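You operate a simulated robot arm through the tools that you are given. There is no shell and no other tool. Be economical: measure what you need, move in short steps, check, and stop when the job is done.

You are at the controls of a simulated robot arm. One attempt, no reset.

## Task
Put things in order on the long bench. At the end: the small carton (marked "HOOKS") from the long bench stands where the orange pad eight (marked "No.8") stood; the clear jar (marked "TALC") from the long bench stands where the orange pad two (marked "No.2") stood; the orange pad two stands on top of the blue tape roll; the orange pad eight stands where the clear jar stood; whatever was shut is shut again. Leave all else as you found it, and nothing knocked over.

It is judged by the outcome, as a careful person would: the job done as asked, and still so three seconds after it is handed in. It fails if anything else is knocked over, pushed out of place, dropped, spilled or broken.

## Robot
A 7-joint arm with a two-finger parallel gripper, fixed in place. Base frame: the origin is at the foot of the arm, x ahead of it, y to its left, z up. Lengths are in mm, angles in degrees, forces in N, time in s.
With the tool pointing down near the work surface it reaches from about 220 to 580 mm from the base axis. Its first joint turns from -66.0 to 66.0 degrees. Payload 2.5 kg.
The TCP is the grasp point between the finger pads, 23 mm short of the fingertips. In the tool frame z runs along the fingers and y along their closing line. Largest opening 94 mm; finger width 38, thickness 10; the body of the gripper, 54 by 96 mm, starts 39 mm behind the TCP.
Orientation is that of the tool frame in the base frame, as [roll, pitch, yaw] about the fixed x, y, z axes, in that order (R = Rz(yaw) Ry(pitch) Rx(roll)). With the fingers straight down and closing along the base's y, the tool's x points along the base's -x, its y along +y and its z along -z.

## Interface
- The arm moves only by the tool move_arm. Its argument "deltas" is a list of rows, each a list of 7 numbers: the shift along the tool's x, y, z in units of 50 mm (1.0 is 50 mm), then the turn, a rotation vector about the tool's x, y, z in units of 4 degrees (1.0 is 4 degrees), then the finger opening in mm, from 0 to 94. In form: [[x, y, z, rx, ry, rz, grip], ...]. A call has 1 to 12 rows; each row shifts and turns the commanded pose from where the row before left it, along the tool's axes as they then stand. A call with a number of a shift or a turn outside -1 to 1 is refused whole. A row lasts 0.2 s, in which the tool goes at most 50 mm and 8.6 degrees; a call with a longer step from one row to the next is refused whole, and so is a gripper value outside its range. A pose out of reach is approached as far as the arm can. The call stops where the force on the tool passes 40 N (or 10 N more than at its start, if that is more) or the arm is blocked; 0.2 s more then pass. Each finger travels about 108 mm/s and halts on what it meets, pressing with about 38 N; the grip force reading is that of the motor and also rises with nothing between the fingers. The clock runs only during rows and for 0.2 s after the last one: add rows that do not move to give the fingers time. The reply holds the time, the measured pose of the TCP, the force on the tool along the base axes, the opening and the grip force, in the units named above and with some noise, with the torque about the TCP (base axes, N m) and any sound that the robot's microphone picked up.
- Cameras (640 x 400 px; columns grow to the right, rows downward): "scene" is fixed at [97.8, -397, 536.9]; the picture's right is [0.94, -0.33, 0.00], its down [-0.21, -0.60, -0.77] and it looks along [0.26, 0.73, -0.64] (base axes); focal length 251 px, centre (320, 200). "wrist" rides on the gripper at [86, 16, -74] in the tool frame; the picture's right is [-0.18, 0.98, 0.00], its down [-0.58, -0.11, -0.81] and it looks along [-0.79, -0.15, 0.59] (tool axes); focal length 243 px, centre (320, 200). There is no depth. A picture from a camera that has moved, and an enlarged one, comes with that camera's place and axes in the base frame and with its lens.
- snapshot(camera): a new picture of that camera. The clock stands still meanwhile.
- zoom(camera, box): a new picture of the part [left, top, right, bottom] of that camera's present view, enlarged. The clock stands still meanwhile.
- job_done(): hands the job in; it is judged then, once.

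Work in short steps. Places have to be worked out from the pictures, the camera data and where the tool is seen: move nearer, look again, correct. Check each grasp and each placing, and mend what went wrong. You have 120 turns and 68 pictures in all, those below and enlarged ones among them. Open the gripper and draw the arm clear of the work before you hand the job in, unless the task says otherwise; then end with one line.

The tools are called after ">>>" by a JSON object that holds its "name" and its "arguments". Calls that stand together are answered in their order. move_arm: Moves the arm, as the interface text tells. Its arguments: {"type":"object","properties":{"deltas":{"type":"array"}},"required":["deltas"]} The other tools are called the same way: snapshot (camera) takes a picture; zoom (camera, box) takes an enlarged picture of a part of a camera's view; job_done () hands the job in.

At the start:

```text
clock: 0.0
ee_pos: [387.5, 105.5, 354.6]
orientation: [-180.0, 0.0, 179.9]
force: [-0.5, -0.2, 0.2]
wrist_torque: [0.01, -0.01, 0.03]
grip_width: 93.8
grip_force: 0.0
```

scene: 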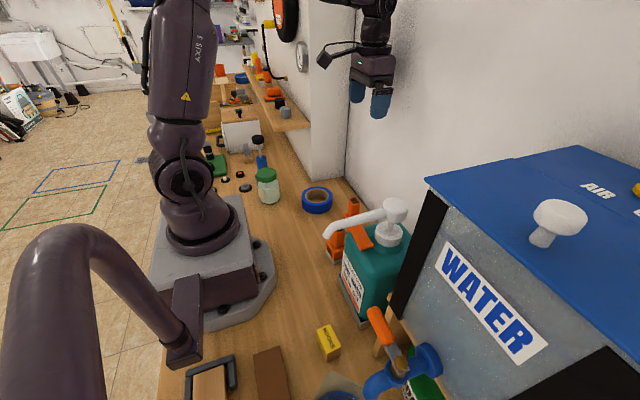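
wrist: 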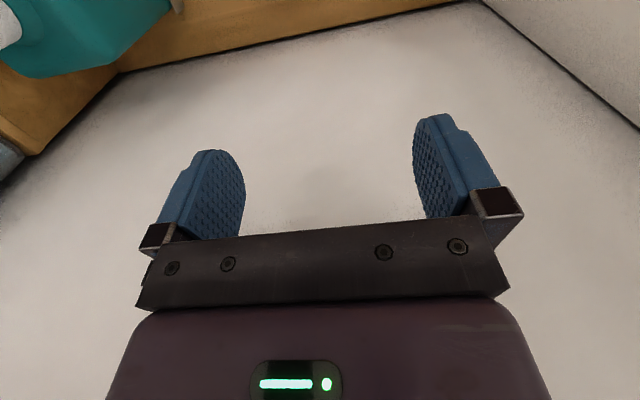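

I start by enlarging the parts of the scene view where the jar, tape, carton and orange items appear.

>>> {"name": "zoom", "arguments": {"camera": "scene", "box": [230, 150, 430, 275]}}

>>> {"name": "zoom", "arguments": {"camera": "scene", "box": [240, 275, 440, 400]}}

>>> {"name": "zoom", "arguments": {"camera": "scene", "box": [190, 50, 330, 190]}}

```text
3.20 times, centred on (330, 212) of scene
camera zoom: at [97.8, -397.0, 536.9], right [0.94, -0.33, 0.0], down [-0.21, -0.6, -0.77], along [0.26, 0.73, -0.64], focal length 802 px, centre (288, 160)
```

zoom: 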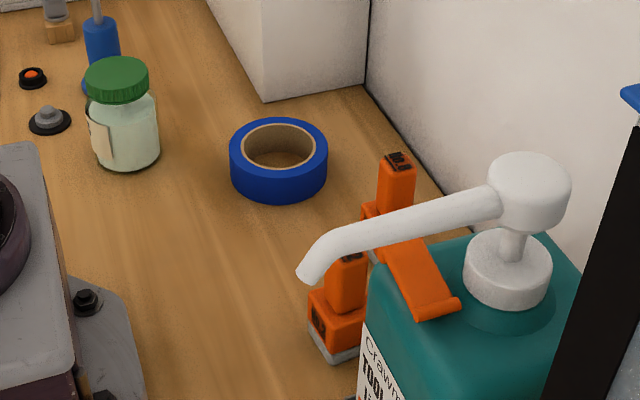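

```text
3.20 times, centred on (340, 338) of scene
camera zoom: at [97.8, -397.0, 536.9], right [0.94, -0.33, 0.0], down [-0.21, -0.6, -0.77], along [0.26, 0.73, -0.64], focal length 802 px, centre (256, -240)
```

zoom: 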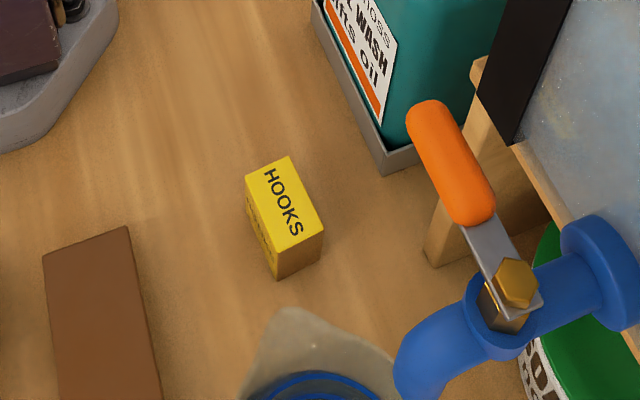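

```text
2.86 times, centred on (260, 120) of scene
camera zoom: at [97.8, -397.0, 536.9], right [0.94, -0.33, 0.0], down [-0.21, -0.6, -0.77], along [0.26, 0.73, -0.64], focal length 716 px, centre (491, 429)
```

zoom: 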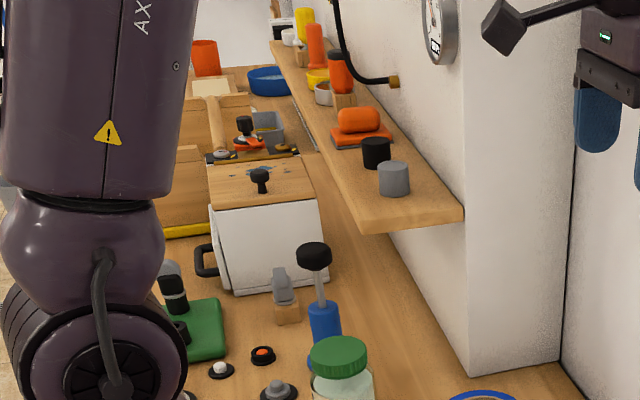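

The pads stand near x≈280–350, y≈0, just beyond the pump bottle, and are partly hidden. I draw the tool back to the left and turn it so the wrist camera looks along -y at them.

>>> {"name": "move_arm", "arguments": {"deltas": [[0.7, 0.4, 0.2, 0, 0, 1, 94], [0.7, 0.4, 0.2, 0, 0, 1, 94], [0.7, 0.4, 0.2, 0, 0, 1, 94], [0.7, 0.4, 0.2, 0, 0, 1, 94], [0, 0, 0, 0, 0, 1, 94], [0, 0, 0, 0, 0, 1, 94], [0, 0, 0, 0, 0, 1, 94], [0, 0, 0, 0, 0, 1, 94], [0, 0, 0, 0, 0, 1, 94], [0, 0, 0, 0, 0, 1, 94], [0, 0, 0, 0, 0, 1, 94], [0, 0, 0, 0, 0, 1, 94]]}}

>>> {"name": "move_arm", "arguments": {"deltas": [[0, 0, 0, 0, 0, 1, 94], [0, 0, 0, 0, 0, 1, 94], [0, 0, 0, 0, 0, 1, 94], [0, 0, 0, 0, 0, 1, 94], [0, 0, 0, 0, 0, 1, 94], [0, 0, 0, 0, 0, 1, 94], [0, 0, 0, 0, 0, 1, 94], [0, 0, 0, 0, 0, 1, 94], [0, 0, 0, 0, 0, 1, 94], [0, 0, 0, 0, 0, 1, 94], [0, 0, 0, 0, 0, 0.5, 94]]}}

>>> {"name": "snapshot", "arguments": {"camera": "wrist"}}

>>> {"name": "snapshot", "arguments": {"camera": "scene"}}

```text
clock: 2.6
ee_pos: [256.9, 199.8, 315.4]
orientation: [-179.9, 0.0, 131.9]
force: [0.6, 1.5, -0.6]
wrist_torque: [0.0, -0.03, 0.02]
grip_width: 93.8
grip_force: 0.0
```

```text
clock: 5.0
ee_pos: [256.6, 200.0, 315.1]
orientation: [180.0, 0.1, 90.0]
force: [-0.2, 0.2, -0.5]
wrist_torque: [-0.03, 0.0, 0.02]
grip_width: 93.9
grip_force: 0.1
```

```text
62 pictures are left
camera wrist: at [271.7, 287.2, 389.5], right [0.98, -0.18, 0.0], down [-0.11, -0.58, 0.81], along [-0.15, -0.79, -0.59], focal length 243 px, centre (320, 200)
```

wrist: 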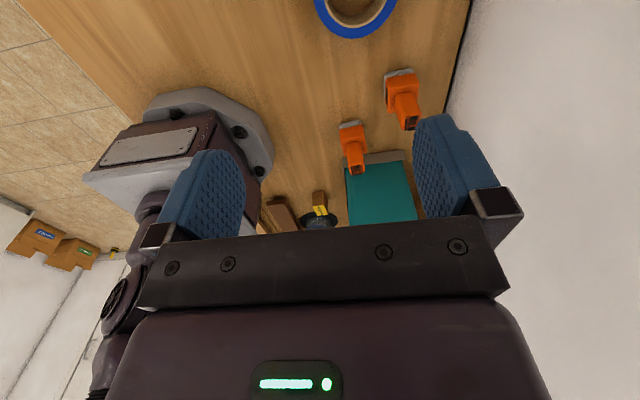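

```text
61 pictures are left
```

scene: 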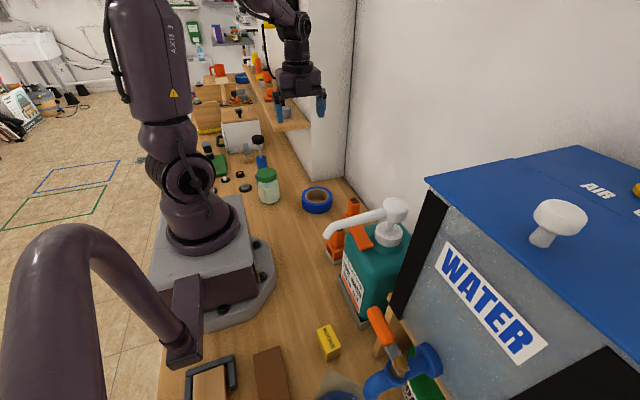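

The wrist view shows both pads. I enlarge them to read their marks.

>>> {"name": "zoom", "arguments": {"camera": "wrist", "box": [300, 40, 460, 200]}}

>>> {"name": "zoom", "arguments": {"camera": "scene", "box": [315, 185, 395, 275]}}

```text
2.50 times, centred on (380, 120) of wrist
camera zoom: at [271.7, 287.2, 389.5], right [0.98, -0.18, 0.0], down [-0.11, -0.58, 0.81], along [-0.15, -0.79, -0.59], focal length 606 px, centre (170, 400)
```

zoom: 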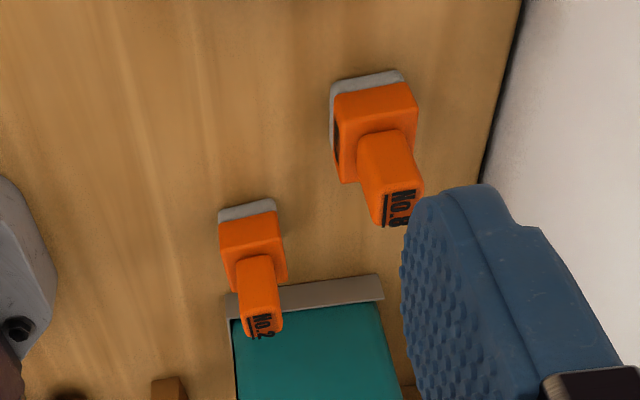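

```text
4.44 times, centred on (355, 230) of scene
camera zoom: at [97.8, -397.0, 536.9], right [0.94, -0.33, 0.0], down [-0.21, -0.6, -0.77], along [0.26, 0.73, -0.64], focal length 1114 px, centre (164, 67)
```

zoom: 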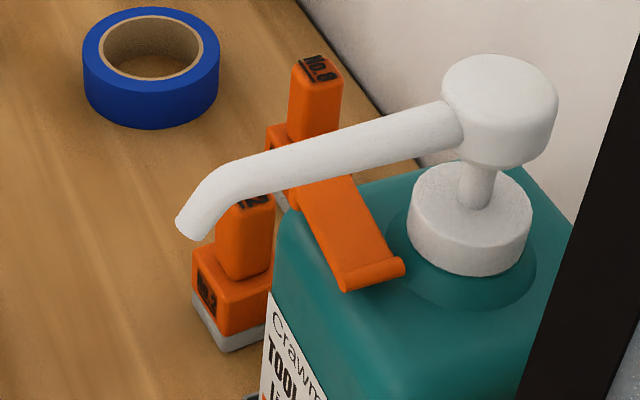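

Pad No.2 stands at about (278, -18) and No.8 at about (358, 60), each with an upright post about 100 mm high. I move nearer for a precise look at both.

>>> {"name": "move_arm", "arguments": {"deltas": [[-0.62, 0.08, 0.46, 0, 0, 0, 94], [-0.62, 0.08, 0.46, 0, 0, 0, 94], [-0.62, 0.08, 0.46, 0, 0, 0, 94], [-0.62, 0.08, 0.46, 0, 0, 0, 94], [-0.62, 0.08, 0.46, 0, 0, 0, 94], [0, 0, 0, 0, 0, 0, 94]]}}

>>> {"name": "snapshot", "arguments": {"camera": "wrist"}}

```text
clock: 6.4
ee_pos: [277.9, 43.2, 201.4]
orientation: [179.9, 0.0, 90.0]
force: [0.0, -0.6, 0.5]
wrist_torque: [-0.01, -0.01, -0.01]
grip_width: 94.1
grip_force: 0.1
```

```text
58 pictures are left
camera wrist: at [292.4, 130.5, 275.3], right [0.98, -0.18, 0.0], down [-0.11, -0.58, 0.81], along [-0.15, -0.79, -0.59], focal length 243 px, centre (320, 200)
```

wrist: 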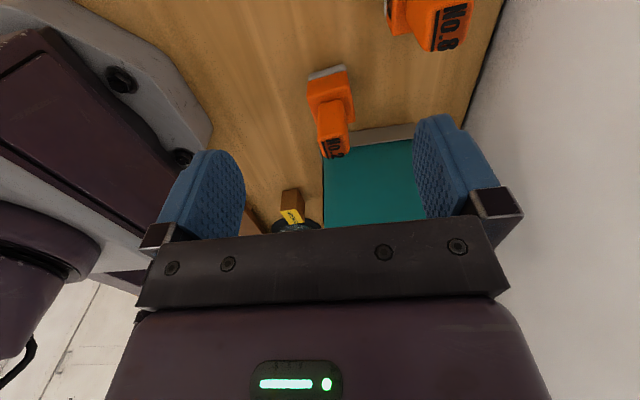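

Pad No.2 is clear in view. I enlarge it to measure its base, post and turn.

>>> {"name": "zoom", "arguments": {"camera": "wrist", "box": [270, 50, 400, 175]}}

```text
3.20 times, centred on (335, 112) of wrist
camera zoom: at [292.4, 130.5, 275.3], right [0.98, -0.18, 0.0], down [-0.11, -0.58, 0.81], along [-0.15, -0.79, -0.59], focal length 776 px, centre (272, 480)
```

zoom: 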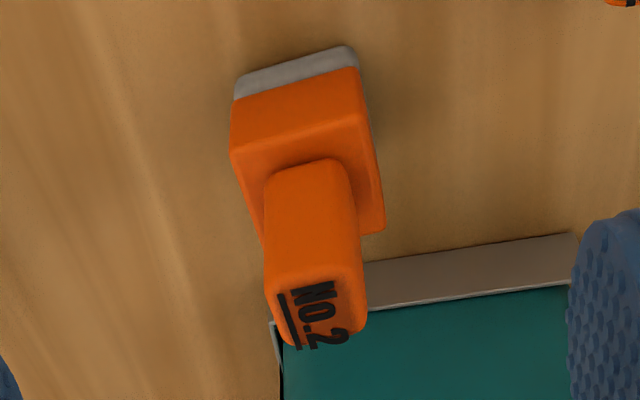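

Pad No.2: base about 40 mm square, turned about 6.6°, centred near (278, -20.5), post 26 mm square from z 45 to 105. Now I go over to look at the tape roll, turning the tool to yaw ≈186.6 for the later grasp.

>>> {"name": "move_arm", "arguments": {"deltas": [[0.785, -0.19, -0.1, 0, 0, 0, 94], [0.785, -0.19, -0.1, 0, 0, 0, 94], [0.785, -0.19, -0.1, 0, 0, 0, 94], [0.785, -0.19, -0.1, 0, 0, 0, 94], [0, 0, 0, 0, 0, -1, 94], [0, 0, 0, 0, 0, -1, 94], [0, 0, 0, 0, 0, -1, 94], [0, 0, 0, 0, 0, -1, 94], [0, 0, 0, 0, 0, -1, 94], [0, 0, 0, 0, 0, -1, 94], [0, 0, 0, 0, 0, -1, 94], [0, 0, 0, 0, 0, -1, 94]]}}

>>> {"name": "move_arm", "arguments": {"deltas": [[0, 0, 0, 0, 0, -1, 94], [0, 0, 0, 0, 0, -1, 94], [0, 0, 0, 0, 0, -1, 94], [0, 0, 0, 0, 0, -1, 94], [0, 0, 0, 0, 0, -1, 94], [0, 0, 0, 0, 0, -1, 94], [0, 0, 0, 0, 0, -1, 94], [0, 0, 0, 0, 0, -1, 94], [0, 0, 0, 0, 0, -1, 94], [0, 0, 0, 0, 0, -1, 94], [0, 0, 0, 0, 0, -1, 94], [0, 0, 0, 0, 0, -1, 94]]}}

>>> {"name": "move_arm", "arguments": {"deltas": [[0, 0, 0, 0, 0, -1, 94], [0, 0, 0, 0, 0, -1, 94], [0, 0, 0, 0, 0, -1, 94], [0, 0, 0, 0, 0, -1, 94], [0, 0, 0, 0, 0, -0.15, 94]]}}

>>> {"name": "snapshot", "arguments": {"camera": "wrist"}}

```text
clock: 9.0
ee_pos: [240.0, 200.4, 219.5]
orientation: [-179.9, 0.1, 122.1]
force: [-0.1, -0.1, -0.7]
wrist_torque: [0.02, -0.02, -0.03]
grip_width: 94.1
grip_force: 0.1
```

```text
clock: 11.6
ee_pos: [240.4, 201.1, 219.2]
orientation: [180.0, 0.0, 170.0]
force: [-0.2, 0.8, 0.1]
wrist_torque: [-0.05, 0.02, 0.01]
grip_width: 94.2
grip_force: 0.0
```

```text
clock: 12.8
ee_pos: [239.2, 201.7, 219.7]
orientation: [-180.0, 0.0, -173.4]
force: [-0.4, -0.3, -0.4]
wrist_torque: [0.04, 0.01, -0.03]
grip_width: 94.2
grip_force: 0.0
```

```text
56 pictures are left
camera wrist: at [150.7, 208.5, 294.2], right [0.07, 1.0, 0.0], down [0.59, -0.04, 0.81], along [0.8, -0.06, -0.59], focal length 243 px, centre (320, 200)
```

wrist: 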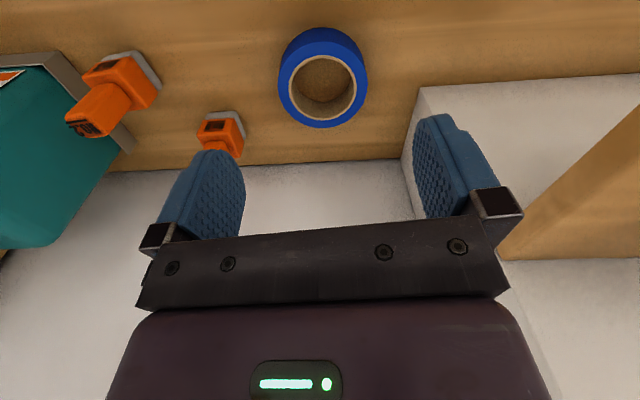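

The roll is well in view. I enlarge it to fix its centre and height.

>>> {"name": "zoom", "arguments": {"camera": "wrist", "box": [250, 10, 400, 140]}}

```text
3.08 times, centred on (325, 75) of wrist
camera zoom: at [150.7, 208.5, 294.2], right [0.07, 1.0, 0.0], down [0.59, -0.04, 0.81], along [0.8, -0.06, -0.59], focal length 746 px, centre (305, 585)
```

zoom: 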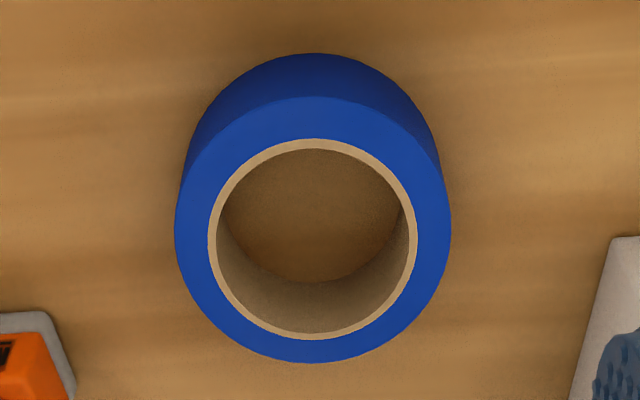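

Tape centre ≈ (298–300, 201), top z≈35, rim from about r 35 to 49.5, so the pad must sit centred over the rim. Now I hover over pad No.2 with a narrower opening.

>>> {"name": "move_arm", "arguments": {"deltas": [[-0.053, -0.9, 0.04, 0, 0, 0, 54], [-0.053, -0.9, 0.04, 0, 0, 0, 54], [-0.053, -0.9, 0.04, 0, 0, 0, 54], [-0.053, -0.9, 0.04, 0, 0, 0, 54], [-0.053, -0.9, 0.04, 0, 0, 0, 54], [0, 0, 0.5, 0, 0, 0, 54], [0, 0, 0.5, 0, 0, 0, 54], [0, 0, 0, 0, 0, 0, 54]]}}

>>> {"name": "snapshot", "arguments": {"camera": "wrist"}}

>>> {"name": "snapshot", "arguments": {"camera": "scene"}}

```text
clock: 14.6
ee_pos: [278.4, -20.9, 158.6]
orientation: [180.0, 0.0, -173.4]
force: [0.4, -0.3, -0.5]
wrist_torque: [0.03, -0.02, 0.01]
grip_width: 54.1
grip_force: 0.1
```

```text
54 pictures are left
camera wrist: at [189.6, -14.1, 233.8], right [0.07, 1.0, 0.0], down [0.59, -0.04, 0.81], along [0.8, -0.06, -0.59], focal length 243 px, centre (320, 200)
```

wrist: 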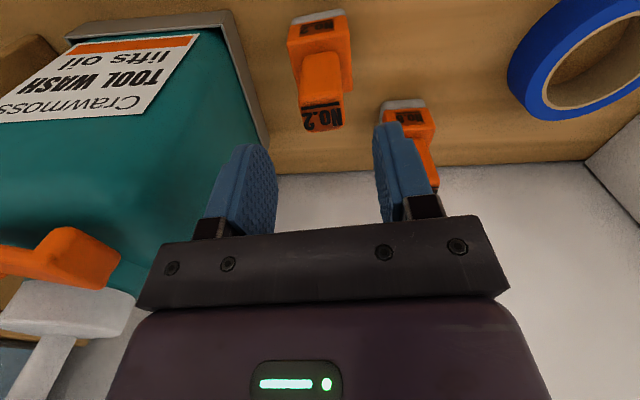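

```text
53 pictures are left
```

scene: 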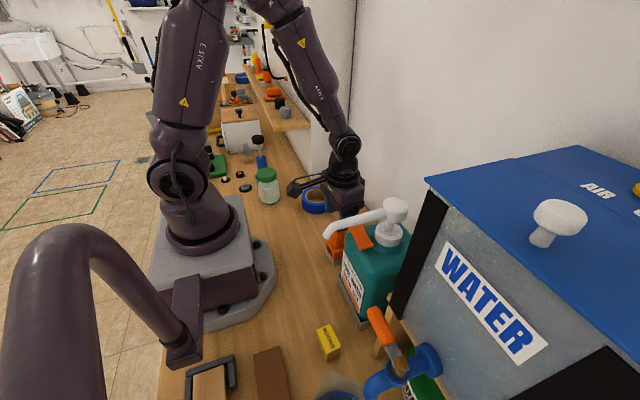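

The pump is well to the side and the post sits at (280, -19), under the fingers. I descend to z≈80 and close.

>>> {"name": "move_arm", "arguments": {"deltas": [[-0.03, 0.02, 0.5, 0, 0, 0, 54], [0, 0, 0.5, 0, 0, 0, 54], [0, 0, 0.55, 0, 0, 0, 54], [0, 0, 0, 0, 0, 0, 54], [0, 0, 0, 0, 0, 0, 20], [0, 0, 0, 0, 0, 0, 15], [0, 0, 0, 0, 0, 0, 15]]}}

```text
clock: 16.2
ee_pos: [277.4, -19.3, 82.7]
orientation: [-179.9, 0.1, -173.5]
force: [-0.1, 0.0, -0.3]
wrist_torque: [0.02, -0.01, 0.04]
grip_width: 26.6
grip_force: 37.7
```

Gripped the 26.6 mm post at TCP z 82.7. I lift straight up.

>>> {"name": "move_arm", "arguments": {"deltas": [[0, 0, -0.3, 0, 0, 0, 15], [0, 0, -0.7, 0, 0, 0, 15], [0, 0, -0.7, 0, 0, 0, 15], [0, 0, -0.7, 0, 0, 0, 15], [0, 0, 0, 0, 0, 0, 15]]}}

>>> {"name": "snapshot", "arguments": {"camera": "wrist"}}

```text
clock: 17.4
ee_pos: [280.9, -19.9, 202.4]
orientation: [-179.9, 0.0, -173.4]
force: [0.0, 1.2, -1.7]
wrist_torque: [0.04, 0.03, 0.02]
grip_width: 26.9
grip_force: 38.2
```

```text
52 pictures are left
camera wrist: at [192.2, -13.4, 276.1], right [0.07, 1.0, 0.0], down [0.59, -0.04, 0.81], along [0.8, -0.06, -0.59], focal length 243 px, centre (320, 200)
```

wrist: 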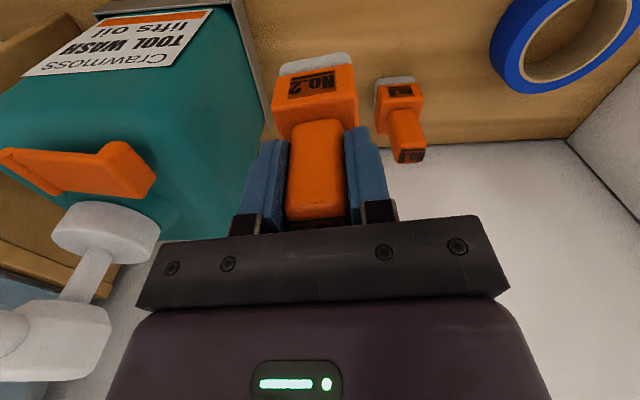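

The pad hangs centred and upright. I carry it, slightly higher, to over the +x rim of the tape at about (337, 205).

>>> {"name": "move_arm", "arguments": {"deltas": [[0, 0, -0.5, 0, 0, 0, 15], [-0.2735, 0.725, 0, 0, 0, 0, 15], [-0.2735, 0.725, 0, 0, 0, 0, 15], [-0.2735, 0.725, 0, 0, 0, 0, 15], [-0.2735, 0.725, 0, 0, 0, 0, 15], [-0.2735, 0.725, 0, 0, 0, 0, 15], [-0.2735, 0.725, 0, 0, 0, 0, 15], [0, 0, 0.5, 0, 0, 0, 15], [0, 0, 0.4, 0, 0, 0, 15], [0, 0, 0, 0, 0, 0, 15], [0, 0, 0, 0, 0, 0, 15]]}}

>>> {"name": "snapshot", "arguments": {"camera": "wrist"}}

>>> {"name": "zoom", "arguments": {"camera": "scene", "box": [280, 120, 400, 220]}}

```text
clock: 19.8
ee_pos: [335.0, 207.1, 182.3]
orientation: [-179.9, 0.0, -173.4]
force: [0.5, -0.2, -1.7]
wrist_torque: [0.02, -0.03, 0.03]
grip_width: 26.5
grip_force: 38.0
```

```text
51 pictures are left
camera wrist: at [246.7, 214.5, 257.3], right [0.07, 1.0, 0.0], down [0.59, -0.04, 0.81], along [0.8, -0.06, -0.59], focal length 243 px, centre (320, 200)
```

wrist: 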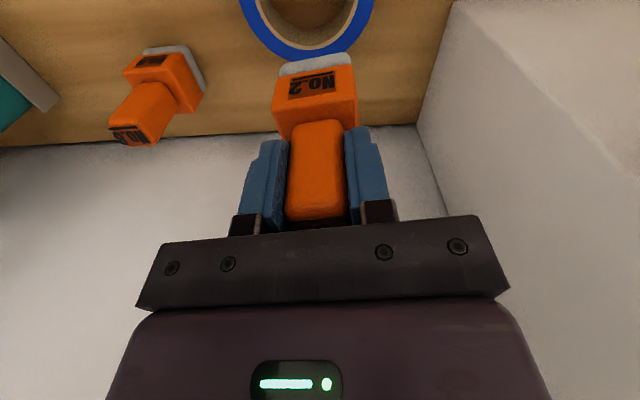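

```text
4.00 times, centred on (340, 170) of scene
camera zoom: at [97.8, -397.0, 536.9], right [0.94, -0.33, 0.0], down [-0.21, -0.6, -0.77], along [0.26, 0.73, -0.64], focal length 1003 px, centre (240, 320)
```

zoom: 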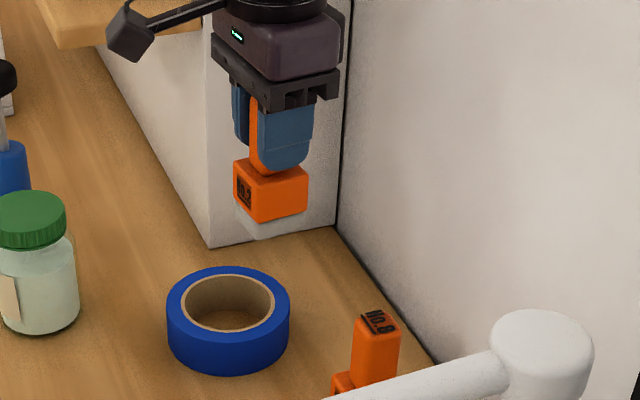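

Tape's rim is partly visible; I enlarge the wrist view to refine its centre relative to the held pad.

>>> {"name": "zoom", "arguments": {"camera": "wrist", "box": [220, 0, 400, 110]}}

```text
3.56 times, centred on (310, 55) of wrist
camera zoom: at [246.7, 214.5, 257.3], right [0.07, 1.0, 0.0], down [0.59, -0.04, 0.81], along [0.8, -0.06, -0.59], focal length 863 px, centre (356, 716)
```

zoom: 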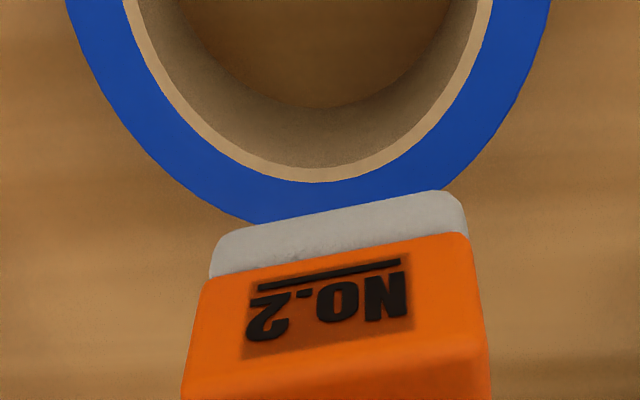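

The tape centre comes out at (299, 201) and the pad base at (335–337, 206), over the rim. I lower in shrinking steps to just above contact.

>>> {"name": "move_arm", "arguments": {"deltas": [[-0.03, -0.02, 0.4, 0, 0, 0, 15], [0, 0, 0.4, 0, 0, 0, 15], [0, 0, 0.3, 0, 0, 0, 15], [0, 0, 0.06, 0, 0, 0, 15], [0, 0, 0, 0, 0, 0, 15]]}}

>>> {"name": "zoom", "arguments": {"camera": "wrist", "box": [220, 0, 400, 110]}}

>>> {"name": "zoom", "arguments": {"camera": "scene", "box": [280, 140, 380, 220]}}

```text
clock: 21.0
ee_pos: [337.1, 206.0, 123.6]
orientation: [179.9, 0.0, -173.4]
force: [0.1, -0.3, -1.9]
wrist_torque: [0.0, 0.0, -0.03]
grip_width: 26.7
grip_force: 37.9
```

```text
3.56 times, centred on (310, 55) of wrist
camera zoom: at [248.5, 213.4, 198.8], right [0.07, 1.0, 0.0], down [0.59, -0.04, 0.81], along [0.8, -0.06, -0.59], focal length 863 px, centre (356, 716)
```

zoom: 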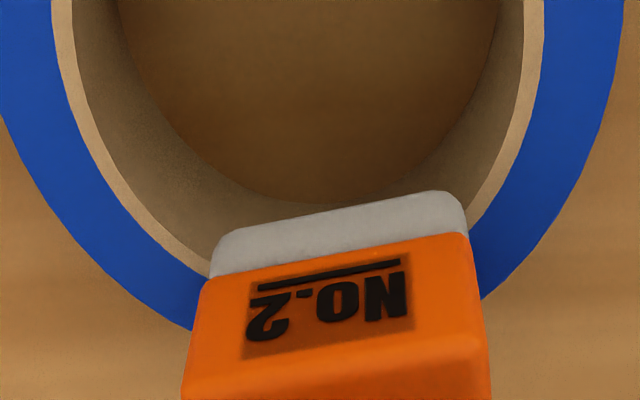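

```text
5.00 times, centred on (330, 180) of scene
camera zoom: at [97.8, -397.0, 536.9], right [0.94, -0.33, 0.0], down [-0.21, -0.6, -0.77], along [0.26, 0.73, -0.64], focal length 1253 px, centre (270, 300)
```

zoom: 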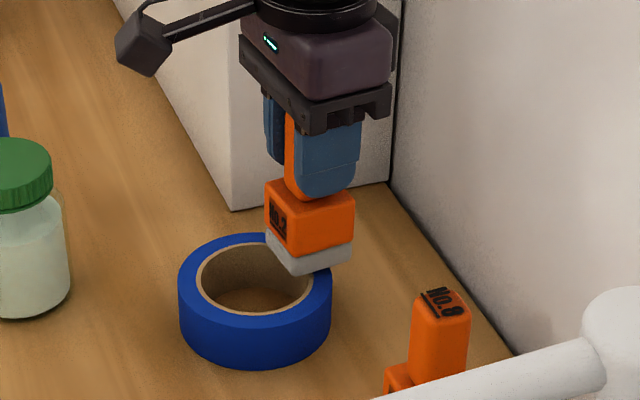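

The pad straddles the rim symmetrically. I lower the last few millimetres in 1.5 mm steps until contact shows in the force.

>>> {"name": "move_arm", "arguments": {"deltas": [[0, 0, 0.03, 0, 0, 0, 15], [0, 0, 0.03, 0, 0, 0, 15], [0, 0, 0.02, 0, 0, 0, 15], [0, 0, 0, 0, 0, 0, 15]]}}

```text
clock: 22.0
ee_pos: [336.9, 204.9, 121.3]
orientation: [180.0, 0.0, -173.4]
force: [0.3, -0.1, -1.9]
wrist_torque: [0.02, -0.03, 0.04]
grip_width: 26.5
grip_force: 38.1
```

No contact yet; a little further.

>>> {"name": "move_arm", "arguments": {"deltas": [[0, 0, 0.03, 0, 0, 0, 15], [0, 0, 0.02, 0, 0, 0, 15], [0, 0, 0, 0, 0, 0, 15]]}}

```text
clock: 22.8
ee_pos: [337.3, 205.7, 119.0]
orientation: [179.9, -0.2, -173.4]
force: [-4.2, -1.7, 12.3]
wrist_torque: [-0.11, 0.45, 0.01]
grip_width: 26.5
grip_force: 38.2
```

Contact at TCP z≈119 (12 N). I ease up 1 mm and open the fingers slowly.

>>> {"name": "move_arm", "arguments": {"deltas": [[0, 0, -0.02, 0, 0, 0, 15], [0, 0, 0, 0, 0, 0, 15], [0, 0, 0, 0, 0, 0, 28], [0, 0, 0, 0, 0, 0, 32], [0, 0, 0, 0, 0, 0, 40], [0, 0, 0, 0, 0, 0, 50], [0, 0, 0, 0, 0, 0, 50]]}}

>>> {"name": "zoom", "arguments": {"camera": "scene", "box": [280, 140, 380, 220]}}

```text
clock: 24.4
ee_pos: [337.4, 205.1, 119.8]
orientation: [-179.9, 0.0, -173.4]
force: [0.1, 0.2, -0.5]
wrist_torque: [0.0, -0.01, -0.01]
grip_width: 50.0
grip_force: 0.1
```

```text
5.00 times, centred on (330, 180) of scene
camera zoom: at [97.8, -397.0, 536.9], right [0.94, -0.33, 0.0], down [-0.21, -0.6, -0.77], along [0.26, 0.73, -0.64], focal length 1253 px, centre (270, 300)
```

zoom: 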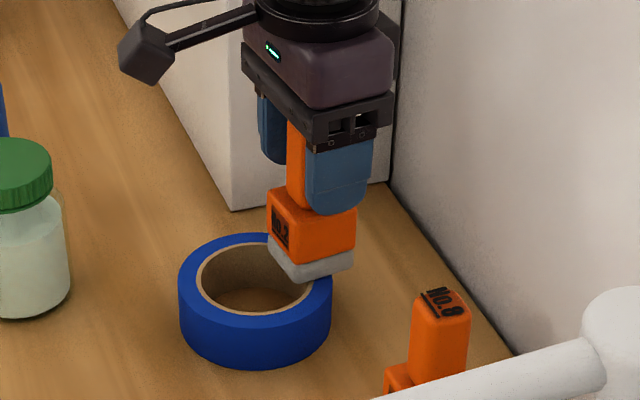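

It stands. I rise straight up, clear of the post, and check again.

>>> {"name": "move_arm", "arguments": {"deltas": [[0, 0, -0.4, 0, 0, 0, 50], [0, 0, -0.7, 0, 0, 0, 50], [0, 0, -0.9, 0, 0, 0, 50], [0, 0, -0.5, 0, 0, 0, 50], [0, 0, 0, 0, 0, 0, 50]]}}

>>> {"name": "zoom", "arguments": {"camera": "scene", "box": [240, 120, 390, 220]}}

>>> {"name": "snapshot", "arguments": {"camera": "wrist"}}

```text
clock: 25.6
ee_pos: [336.2, 206.2, 242.8]
orientation: [180.0, 0.0, -173.5]
force: [0.5, 0.0, -0.8]
wrist_torque: [0.02, 0.0, 0.01]
grip_width: 49.9
grip_force: 0.1
```

```text
4.00 times, centred on (315, 170) of scene
camera zoom: at [97.8, -397.0, 536.9], right [0.94, -0.33, 0.0], down [-0.21, -0.6, -0.77], along [0.26, 0.73, -0.64], focal length 1003 px, centre (340, 320)
```

zoom: 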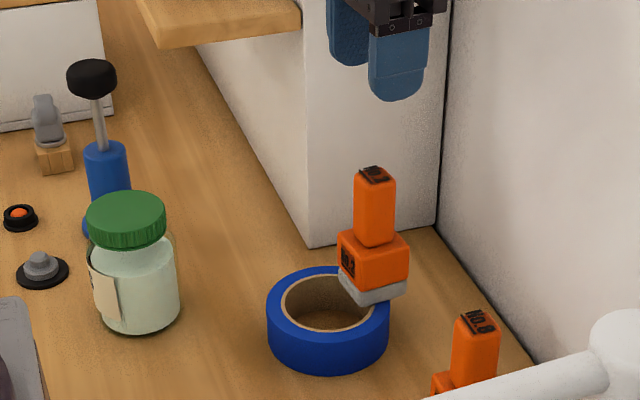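

```text
44 pictures are left
camera wrist: at [247.8, 213.4, 317.8], right [0.07, 1.0, 0.0], down [0.59, -0.04, 0.81], along [0.8, -0.06, -0.59], focal length 243 px, centre (320, 200)
```

wrist: 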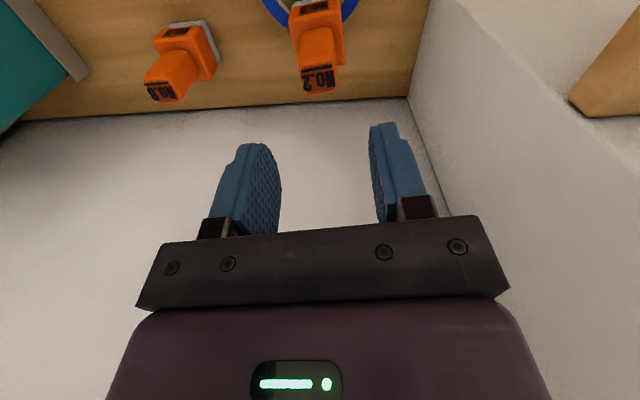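

Pad No.2 stands steadily on the tape. Next the jar at ≈(159, 279), ~107 mm tall, body ~71 mm; I move above it, x first and then y, to stay clear of the shelf end.

>>> {"name": "move_arm", "arguments": {"deltas": [[0.85, -0.2, 0, 0, 0, 0, 94], [0.85, -0.1, 0, 0, 0, 0, 94], [0.85, 0.1, 0, 0, 0, 0, 94], [0.85, 0.1, 0, 0, 0, 0, 94], [-0.05, 0.9, 0, 0, 0, 0, 94], [-0.05, 0.6, 0, 0, 0, 0, 94], [0, 0, 0, 0, 0, 0, 94]]}}

>>> {"name": "snapshot", "arguments": {"camera": "wrist"}}

```text
clock: 27.2
ee_pos: [166.2, 254.6, 242.5]
orientation: [180.0, 0.0, -173.4]
force: [-0.7, 0.2, 0.0]
wrist_torque: [-0.01, -0.03, 0.01]
grip_width: 94.2
grip_force: 0.0
```

```text
43 pictures are left
camera wrist: at [77.9, 261.9, 316.3], right [0.07, 1.0, 0.0], down [0.59, -0.04, 0.81], along [0.8, -0.06, -0.59], focal length 243 px, centre (320, 200)
```

wrist: 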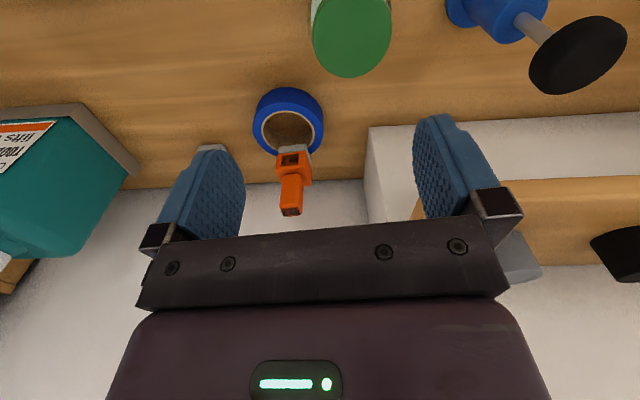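

Jar centre ≈ (158.5, 280). I shift over it and turn a further 18° so the gripper body stays clear of the shelf end, then lower partway.

>>> {"name": "move_arm", "arguments": {"deltas": [[0.09, 0.52, 0, 0, 0, -0.9, 94], [0, 0, 0, 0, 0, -0.9, 94], [0, 0, 0, 0, 0, -0.9, 94], [0, 0, 0, 0, 0, -0.9, 94], [0, 0, 0, 0, 0, -0.9, 94], [0, 0, 0.8, 0, 0, 0, 94], [0, 0, 0.6, 0, 0, 0, 94], [0, 0, 0, 0, 0, 0, 94]]}}

>>> {"name": "snapshot", "arguments": {"camera": "wrist"}}

>>> {"name": "zoom", "arguments": {"camera": "scene", "box": [210, 100, 350, 220]}}

```text
clock: 29.0
ee_pos: [159.1, 281.4, 172.6]
orientation: [-179.9, 0.0, -155.4]
force: [-0.1, -0.2, 0.6]
wrist_torque: [-0.01, 0.0, 0.03]
grip_width: 94.0
grip_force: 0.0
```

```text
42 pictures are left
camera wrist: at [73.6, 261.4, 247.6], right [-0.24, 0.97, 0.0], down [0.57, 0.14, 0.81], along [0.78, 0.2, -0.59], focal length 243 px, centre (320, 200)
```

wrist: 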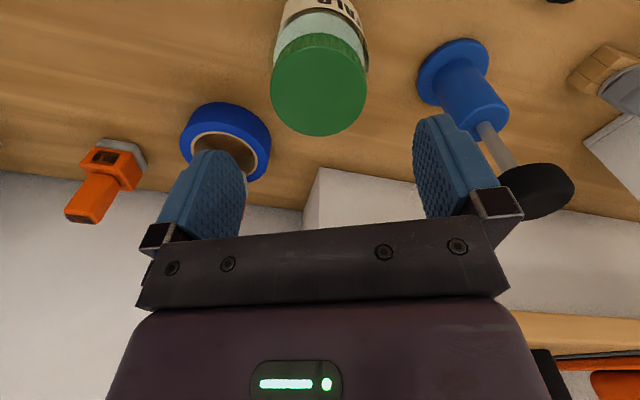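

```text
3.33 times, centred on (280, 160) of scene
camera zoom: at [97.8, -397.0, 536.9], right [0.94, -0.33, 0.0], down [-0.21, -0.6, -0.77], along [0.26, 0.73, -0.64], focal length 836 px, centre (453, 333)
```

zoom: 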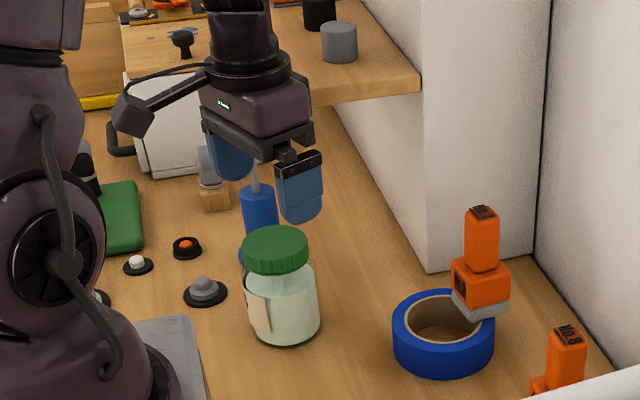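

The lid is centred between the fingers within a few mm. I lower to z≈76 so the pads take the glass body below the lid.

>>> {"name": "move_arm", "arguments": {"deltas": [[0, 0, 0.7, 0, 0, 0, 94], [0, 0, 0.7, 0, 0, 0, 94], [0, 0, 0.4, 0, 0, 0, 94], [0, 0, 0.12, 0, 0, 0, 94], [0, 0, 0, 0, 0, 0, 94]]}}

>>> {"name": "zoom", "arguments": {"camera": "scene", "box": [210, 100, 350, 220]}}

```text
clock: 30.2
ee_pos: [158.3, 281.0, 78.4]
orientation: [179.9, 0.0, -155.4]
force: [-0.5, 0.6, 0.4]
wrist_torque: [0.0, -0.02, 0.03]
grip_width: 94.0
grip_force: 0.1
```

```text
3.33 times, centred on (280, 160) of scene
camera zoom: at [97.8, -397.0, 536.9], right [0.94, -0.33, 0.0], down [-0.21, -0.6, -0.77], along [0.26, 0.73, -0.64], focal length 836 px, centre (453, 333)
```

zoom: 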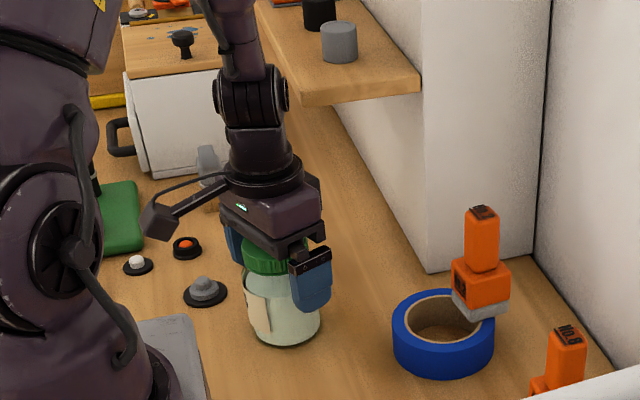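

Fingers straddle the jar at the shoulder of the glass. I close on it.

>>> {"name": "move_arm", "arguments": {"deltas": [[0, 0, 0.06, 0, 0, 0, 94], [0, 0, 0, 0, 0, 0, 80], [0, 0, 0, 0, 0, 0, 70], [0, 0, 0, 0, 0, 0, 55], [0, 0, 0, 0, 0, 0, 50], [0, 0, 0, 0, 0, 0, 50]]}}

```text
clock: 31.6
ee_pos: [158.0, 279.5, 74.6]
orientation: [-179.9, 0.0, -155.4]
force: [-0.3, -0.2, 0.8]
wrist_torque: [0.11, -0.01, 0.04]
grip_width: 71.1
grip_force: 38.1
```

Gripped at 71.1 mm – the body. I lift and check it hangs securely.

>>> {"name": "move_arm", "arguments": {"deltas": [[0, 0, -0.2, 0, 0, 0, 50], [0, 0, -0.4, 0, 0, 0, 50], [0, 0, -0.7, 0, 0, 0, 50], [0, 0, -0.7, 0, 0, 0, 50], [0, 0, -0.6, 0, 0, 0, 50], [0, 0, 0, 0, 0, 0, 50]]}}

>>> {"name": "zoom", "arguments": {"camera": "scene", "box": [210, 80, 350, 220]}}

```text
clock: 33.0
ee_pos: [157.6, 279.6, 206.9]
orientation: [180.0, -0.1, -155.4]
force: [0.5, -0.1, -3.6]
wrist_torque: [0.0, 0.0, -0.01]
grip_width: 71.4
grip_force: 38.0
```

```text
2.86 times, centred on (280, 150) of scene
camera zoom: at [97.8, -397.0, 536.9], right [0.94, -0.33, 0.0], down [-0.21, -0.6, -0.77], along [0.26, 0.73, -0.64], focal length 716 px, centre (434, 343)
```

zoom: 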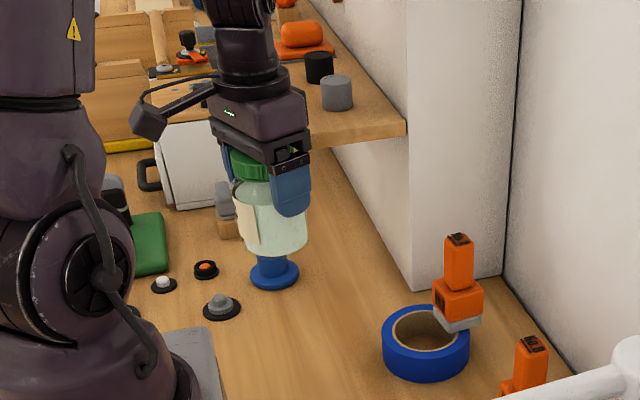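

The jar hangs level. I carry it to about (258, 45), turning toward yaw 90 so the fingers will close along x beside the bottle.

>>> {"name": "move_arm", "arguments": {"deltas": [[0.023, -0.851, 0, 0, 0, 0, 50], [0.023, -0.851, 0, 0, 0, 0, 50], [0.023, -0.851, 0, 0, 0, 0, 50], [0.023, -0.851, 0, 0, 0, 0, 50], [0.023, -0.851, 0, 0, 0, 0, 50], [0.023, -0.851, 0, 0, 0, 0, 50], [0, 0, 0, 0, 0, 1, 50], [0, 0, 0, 0, 0, 1, 50], [0, 0, 0, 0, 0, 1, 50], [0, 0, 0, 0, 0, 1, 50], [0, 0, 0, 0, 0, 1, 50], [0, 0, 0, 0, 0, 1, 50]]}}

>>> {"name": "move_arm", "arguments": {"deltas": [[0, 0, 0, 0, 0, 1, 50], [0, 0, 0, 0, 0, 1, 50], [0, 0, 0, 0, 0, 1, 50], [0, 0, 0, 0, 0, 1, 50], [0, 0, 0, 0, 0, 1, 50], [0, 0, 0, 0, 0, 1, 50], [0, 0, 0, 0, 0, 1, 50], [0, 0, 0, 0, 0, 1, 50], [0, 0, 0, 0, 0, 1, 50], [0, 0, 0, 0, 0, 1, 50], [0, 0, 0, 0, 0, 1, 50], [0, 0, 0, 0, 0, 1, 50]]}}

>>> {"name": "move_arm", "arguments": {"deltas": [[0, 0, 0, 0, 0, 1, 50], [0, 0, 0, 0, 0, 1, 50], [0, 0, 0, 0, 0, 1, 50], [0, 0, 0, 0, 0, 1, 50], [0, 0, 0, 0, 0, 1, 50], [0, 0, 0, 0, 0, 1, 50], [0, 0, 0, 0, 0, 1, 50], [0, 0, 0, 0, 0, 1, 50], [0, 0, 0, 0, 0, 1, 50], [0, 0, 0, 0, 0, 1, 50], [0, 0, 0, 0, 0, 0.65, 50], [0, 0, 0, 0, 0, 0, 50]]}}

>>> {"name": "snapshot", "arguments": {"camera": "wrist"}}

```text
clock: 35.6
ee_pos: [257.5, 47.0, 205.7]
orientation: [-179.9, 0.0, -179.4]
force: [0.0, -0.3, -2.7]
wrist_torque: [-0.04, 0.03, 0.01]
grip_width: 71.0
grip_force: 37.9
```

```text
clock: 38.2
ee_pos: [258.3, 46.2, 205.3]
orientation: [180.0, 0.0, 132.6]
force: [-0.1, -0.1, -3.0]
wrist_torque: [-0.04, 0.03, -0.01]
grip_width: 71.0
grip_force: 38.1
```

```text
clock: 40.8
ee_pos: [258.1, 45.2, 204.7]
orientation: [-180.0, 0.1, 89.8]
force: [-0.6, -0.1, -2.1]
wrist_torque: [-0.03, 0.01, 0.01]
grip_width: 70.8
grip_force: 38.6
```

```text
38 pictures are left
camera wrist: at [273.4, 133.7, 279.6], right [0.98, -0.18, 0.0], down [-0.11, -0.58, 0.81], along [-0.15, -0.79, -0.59], focal length 243 px, centre (320, 200)
```

wrist: 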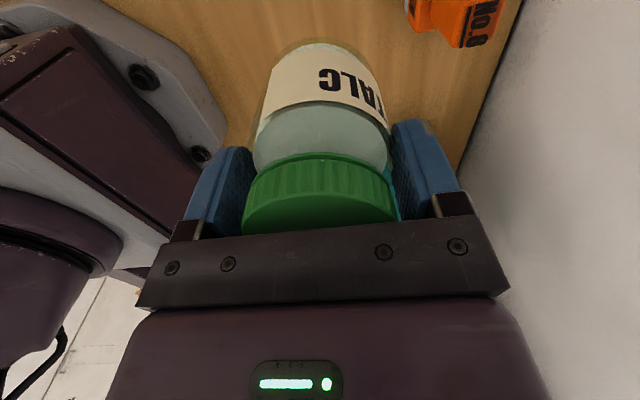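

The jar is level and centred. I move over pad No.2's old spot (278, -20) and lower to about 12 mm above the bench.

>>> {"name": "move_arm", "arguments": {"deltas": [[-0.65, 0.2, 0, 0, 0, 0, 50], [-0.65, 0.2, 0, 0, 0, 0, 50], [0, 0, 0.6, 0, 0, 0, 50], [0, 0, 0.6, 0, 0, 0, 50], [0, 0, 0.6, 0, 0, 0, 50], [0, 0, 0.4, 0, 0, 0, 50], [0, 0, 0.15, 0, 0, 0, 50], [0, 0, 0, 0, 0, 0, 50]]}}

>>> {"name": "snapshot", "arguments": {"camera": "scene"}}

```text
clock: 42.6
ee_pos: [278.2, -17.4, 86.9]
orientation: [180.0, 0.0, 90.0]
force: [-0.1, 0.1, -3.0]
wrist_torque: [0.03, 0.01, 0.0]
grip_width: 71.0
grip_force: 37.8
```

```text
37 pictures are left
```

scene: 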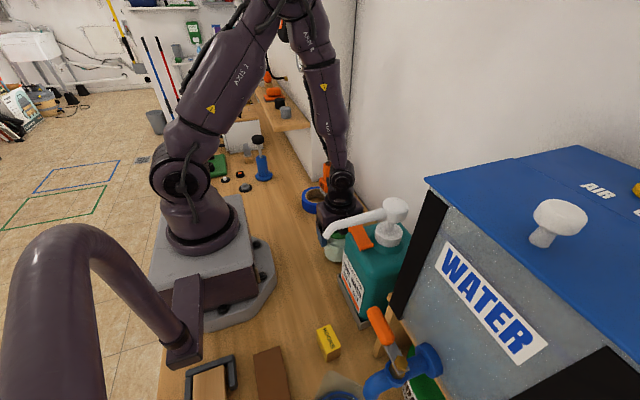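

All clear around it. I lower the remaining ~12 mm gently.

>>> {"name": "move_arm", "arguments": {"deltas": [[-0.04, 0, 0.1, 0, 0, 0, 50], [0, 0, 0.08, 0, 0, 0, 50], [0, 0, 0.03, 0, 0, 0, 50], [0, 0, 0.02, 0, 0, 0, 50], [0, 0, 0, 0, 0, 0, 50]]}}

```text
clock: 43.8
ee_pos: [277.5, -20.6, 77.4]
orientation: [180.0, 0.0, 90.0]
force: [-0.7, 0.8, -3.2]
wrist_torque: [-0.02, 0.0, 0.02]
grip_width: 71.0
grip_force: 38.6
```

Not yet touching; 1 mm steps on.

>>> {"name": "move_arm", "arguments": {"deltas": [[0, 0, 0.02, 0, 0, 0, 50], [0, 0, 0.02, 0, 0, 0, 50], [0, 0, 0.015, 0, 0, 0, 50], [0, 0, 0, 0, 0, 0, 50]]}}

```text
clock: 44.8
ee_pos: [278.5, -20.3, 73.7]
orientation: [179.9, -0.2, 90.2]
force: [-8.8, 5.2, 31.4]
wrist_torque: [0.26, 0.26, 0.11]
grip_width: 71.1
grip_force: 38.1
```

The jar is on the bench (31 N); I ease up 1.5 mm, then open.

>>> {"name": "move_arm", "arguments": {"deltas": [[0, 0, -0.03, 0, 0, 0, 50], [0, 0, 0, 0, 0, 0, 50], [0, 0, 0, 0, 0, 0, 72], [0, 0, 0, 0, 0, 0, 78], [0, 0, 0, 0, 0, 0, 90], [0, 0, 0, 0, 0, 0, 92]]}}

>>> {"name": "move_arm", "arguments": {"deltas": [[0, 0, -0.4, 0, 0, 0, 92], [0, 0, -0.8, 0, 0, 0, 92], [0, 0, -0.9, 0, 0, 0, 92], [0, 0, -0.4, 0, 0, 0, 92], [0.6, 0, 0, 0, 0, 0, 80], [0.6, 0, 0, 0, 0, 0, 70], [0, 0, 0, 0, 0, 0, 60]]}}

>>> {"name": "snapshot", "arguments": {"camera": "wrist"}}

>>> {"name": "zoom", "arguments": {"camera": "scene", "box": [280, 140, 440, 290]}}

```text
clock: 46.2
ee_pos: [278.1, -21.3, 73.7]
orientation: [-180.0, 0.1, 90.0]
force: [0.0, 0.1, 0.4]
wrist_torque: [0.02, -0.05, 0.02]
grip_width: 92.0
grip_force: 0.1
```

```text
clock: 47.8
ee_pos: [278.7, 40.6, 198.8]
orientation: [180.0, 0.0, 90.0]
force: [0.3, -0.1, 0.2]
wrist_torque: [0.02, 0.01, 0.0]
grip_width: 59.8
grip_force: 0.1
```

```text
36 pictures are left
camera wrist: at [293.1, 128.1, 273.5], right [0.98, -0.18, 0.0], down [-0.11, -0.58, 0.81], along [-0.15, -0.79, -0.59], focal length 243 px, centre (320, 200)
```

wrist: 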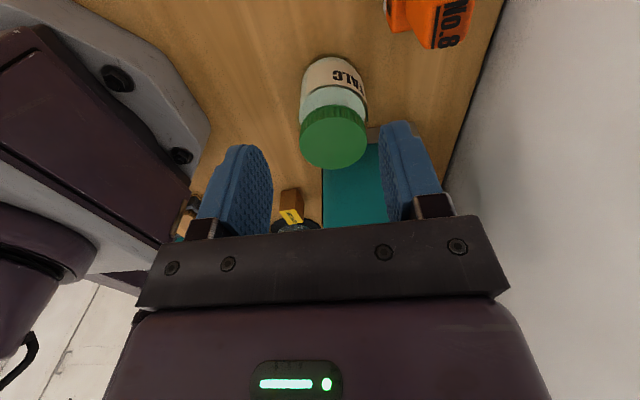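

```text
2.67 times, centred on (360, 215) of scene
camera zoom: at [97.8, -397.0, 536.9], right [0.94, -0.33, 0.0], down [-0.21, -0.6, -0.77], along [0.26, 0.73, -0.64], focal length 668 px, centre (213, 160)
```

zoom: 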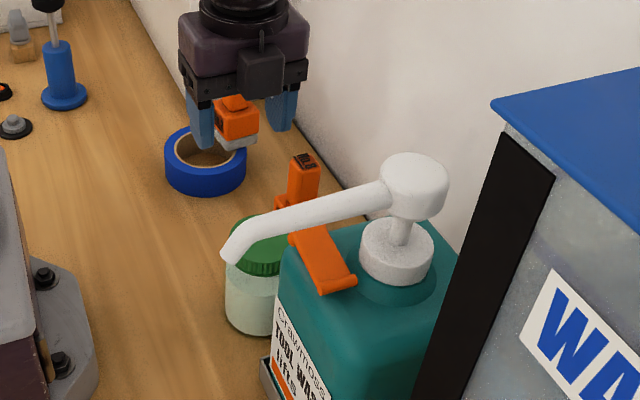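

The jar stands where pad No.2 was. Now I move toward pad No.8 and turn back to yaw 180 to view and grasp it.

>>> {"name": "move_arm", "arguments": {"deltas": [[0.2, 0.4, -0.3, 0, 0, -1, 54], [0.2, 0.4, -0.3, 0, 0, -1, 54], [0, 0, 0, 0, 0, -1, 54], [0, 0, 0, 0, 0, -1, 54], [0, 0, 0, 0, 0, -1, 54], [0, 0, 0, 0, 0, -1, 54], [0, 0, 0, 0, 0, -1, 54], [0, 0, 0, 0, 0, -1, 54], [0, 0, 0, 0, 0, -1, 54], [0, 0, 0, 0, 0, -1, 54], [0, 0, 0, 0, 0, -1, 54], [0, 0, 0, 0, 0, -1, 54]]}}

>>> {"name": "move_arm", "arguments": {"deltas": [[0, 0, 0, 0, 0, -1, 54], [0, 0, 0, 0, 0, -1, 54], [0, 0, 0, 0, 0, -1, 54], [0, 0, 0, 0, 0, -1, 54], [0, 0, 0, 0, 0, -1, 54], [0, 0, 0, 0, 0, -1, 54], [0, 0, 0, 0, 0, -1, 54], [0, 0, 0, 0, 0, -1, 54], [0, 0, 0, 0, 0, -1, 54], [0, 0, 0, 0, 0, -1, 54], [0, 0, 0, 0, 0, -0.5, 54]]}}

>>> {"name": "snapshot", "arguments": {"camera": "wrist"}}

```text
clock: 50.4
ee_pos: [318.0, 60.5, 230.1]
orientation: [179.9, 0.0, 138.1]
force: [0.4, -0.3, 0.4]
wrist_torque: [0.0, -0.02, -0.01]
grip_width: 54.1
grip_force: 0.1
```

```text
clock: 52.8
ee_pos: [317.4, 60.8, 229.2]
orientation: [-179.9, 0.0, -179.9]
force: [0.2, 0.6, 0.1]
wrist_torque: [0.01, -0.01, 0.02]
grip_width: 53.9
grip_force: 0.0
```

```text
34 pictures are left
camera wrist: at [230.0, 77.9, 303.9], right [0.18, 0.98, 0.0], down [0.58, -0.11, 0.81], along [0.79, -0.15, -0.59], focal length 243 px, centre (320, 200)
```

wrist: 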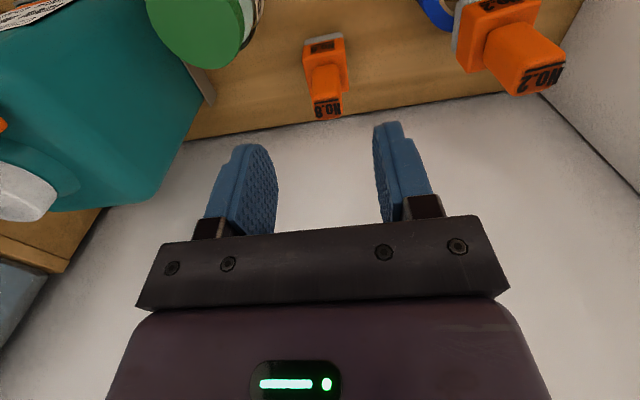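

>>> {"name": "zoom", "arguments": {"camera": "wrist", "box": [270, 20, 390, 130]}}

```text
3.64 times, centred on (330, 75) of wrist
camera zoom: at [230.0, 77.9, 303.9], right [0.18, 0.98, 0.0], down [0.58, -0.11, 0.81], along [0.79, -0.15, -0.59], focal length 882 px, centre (284, 654)
```

zoom: 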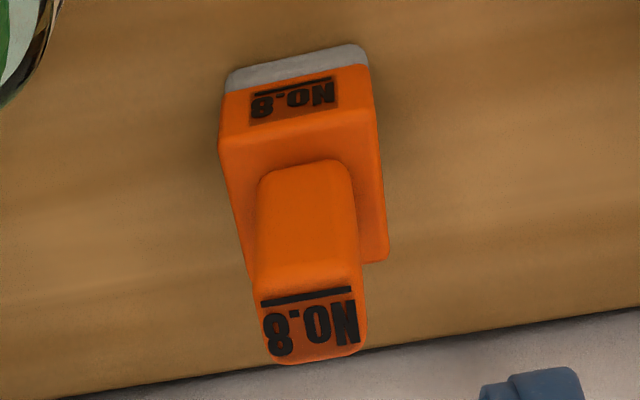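

Pad No.8 stands square to the axes, centred at about (358.5, 61). I move over it, descend to z≈82 and close.

>>> {"name": "move_arm", "arguments": {"deltas": [[-0.41, 0, 0, 0, 0, 0, 54], [-0.41, 0, 0, 0, 0, 0, 54], [0, 0, 0.7, 0, 0, 0, 54], [0, 0, 0.7, 0, 0, 0, 54], [0, 0, 0.7, 0, 0, 0, 54], [0, 0, 0.6, 0, 0, 0, 54], [0, 0, 0.24, 0, 0, 0, 54], [0, 0, 0, 0, 0, 0, 54], [0, 0, 0, 0, 0, 0, 20], [0, 0, 0, 0, 0, 0, 15], [0, 0, 0, 0, 0, 0, 15]]}}

```text
clock: 55.2
ee_pos: [358.0, 61.9, 83.2]
orientation: [179.9, 0.0, 180.0]
force: [0.3, -1.2, -0.1]
wrist_torque: [0.01, -0.01, -0.03]
grip_width: 26.7
grip_force: 38.4
```

Gripped (26.7 mm). I lift to z≈233 and carry it diagonally to above the jar's old spot (158, 279.5).

>>> {"name": "move_arm", "arguments": {"deltas": [[0, 0, -0.4, 0, 0, 0, 15], [0, 0, -0.8, 0, 0, 0, 15], [0, 0, -0.9, 0, 0, 0, 15], [0, 0, -0.9, 0, 0, 0, 15], [0.571, 0.55, 0, 0, 0, 0, 15], [0.571, 0.55, 0, 0, 0, 0, 15], [0.571, 0.55, 0, 0, 0, 0, 15], [0.571, 0.55, 0, 0, 0, 0, 15], [0.571, 0.55, 0, 0, 0, 0, 15], [0.571, 0.55, 0, 0, 0, 0, 15], [0.571, 0.55, 0, 0, 0, 0, 15], [0, 0, 0, 0, 0, 0, 15]]}}

>>> {"name": "snapshot", "arguments": {"camera": "wrist"}}

```text
clock: 57.8
ee_pos: [156.4, 253.1, 230.8]
orientation: [-180.0, 0.0, 179.9]
force: [-0.2, -0.7, -1.4]
wrist_torque: [0.03, -0.02, 0.01]
grip_width: 26.5
grip_force: 38.3
```

```text
32 pictures are left
camera wrist: at [70.3, 270.7, 306.2], right [0.18, 0.98, 0.0], down [0.58, -0.11, 0.81], along [0.79, -0.15, -0.59], focal length 243 px, centre (320, 200)
```

wrist: 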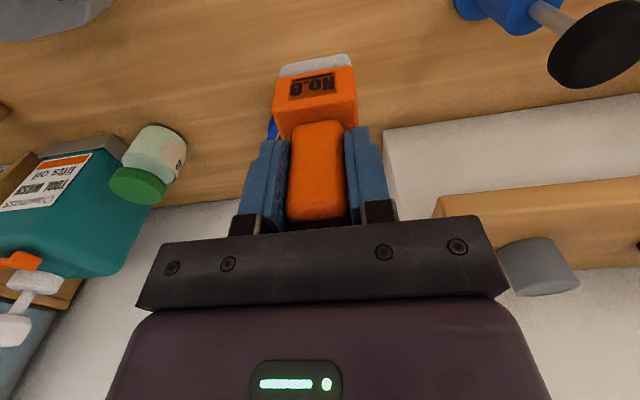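

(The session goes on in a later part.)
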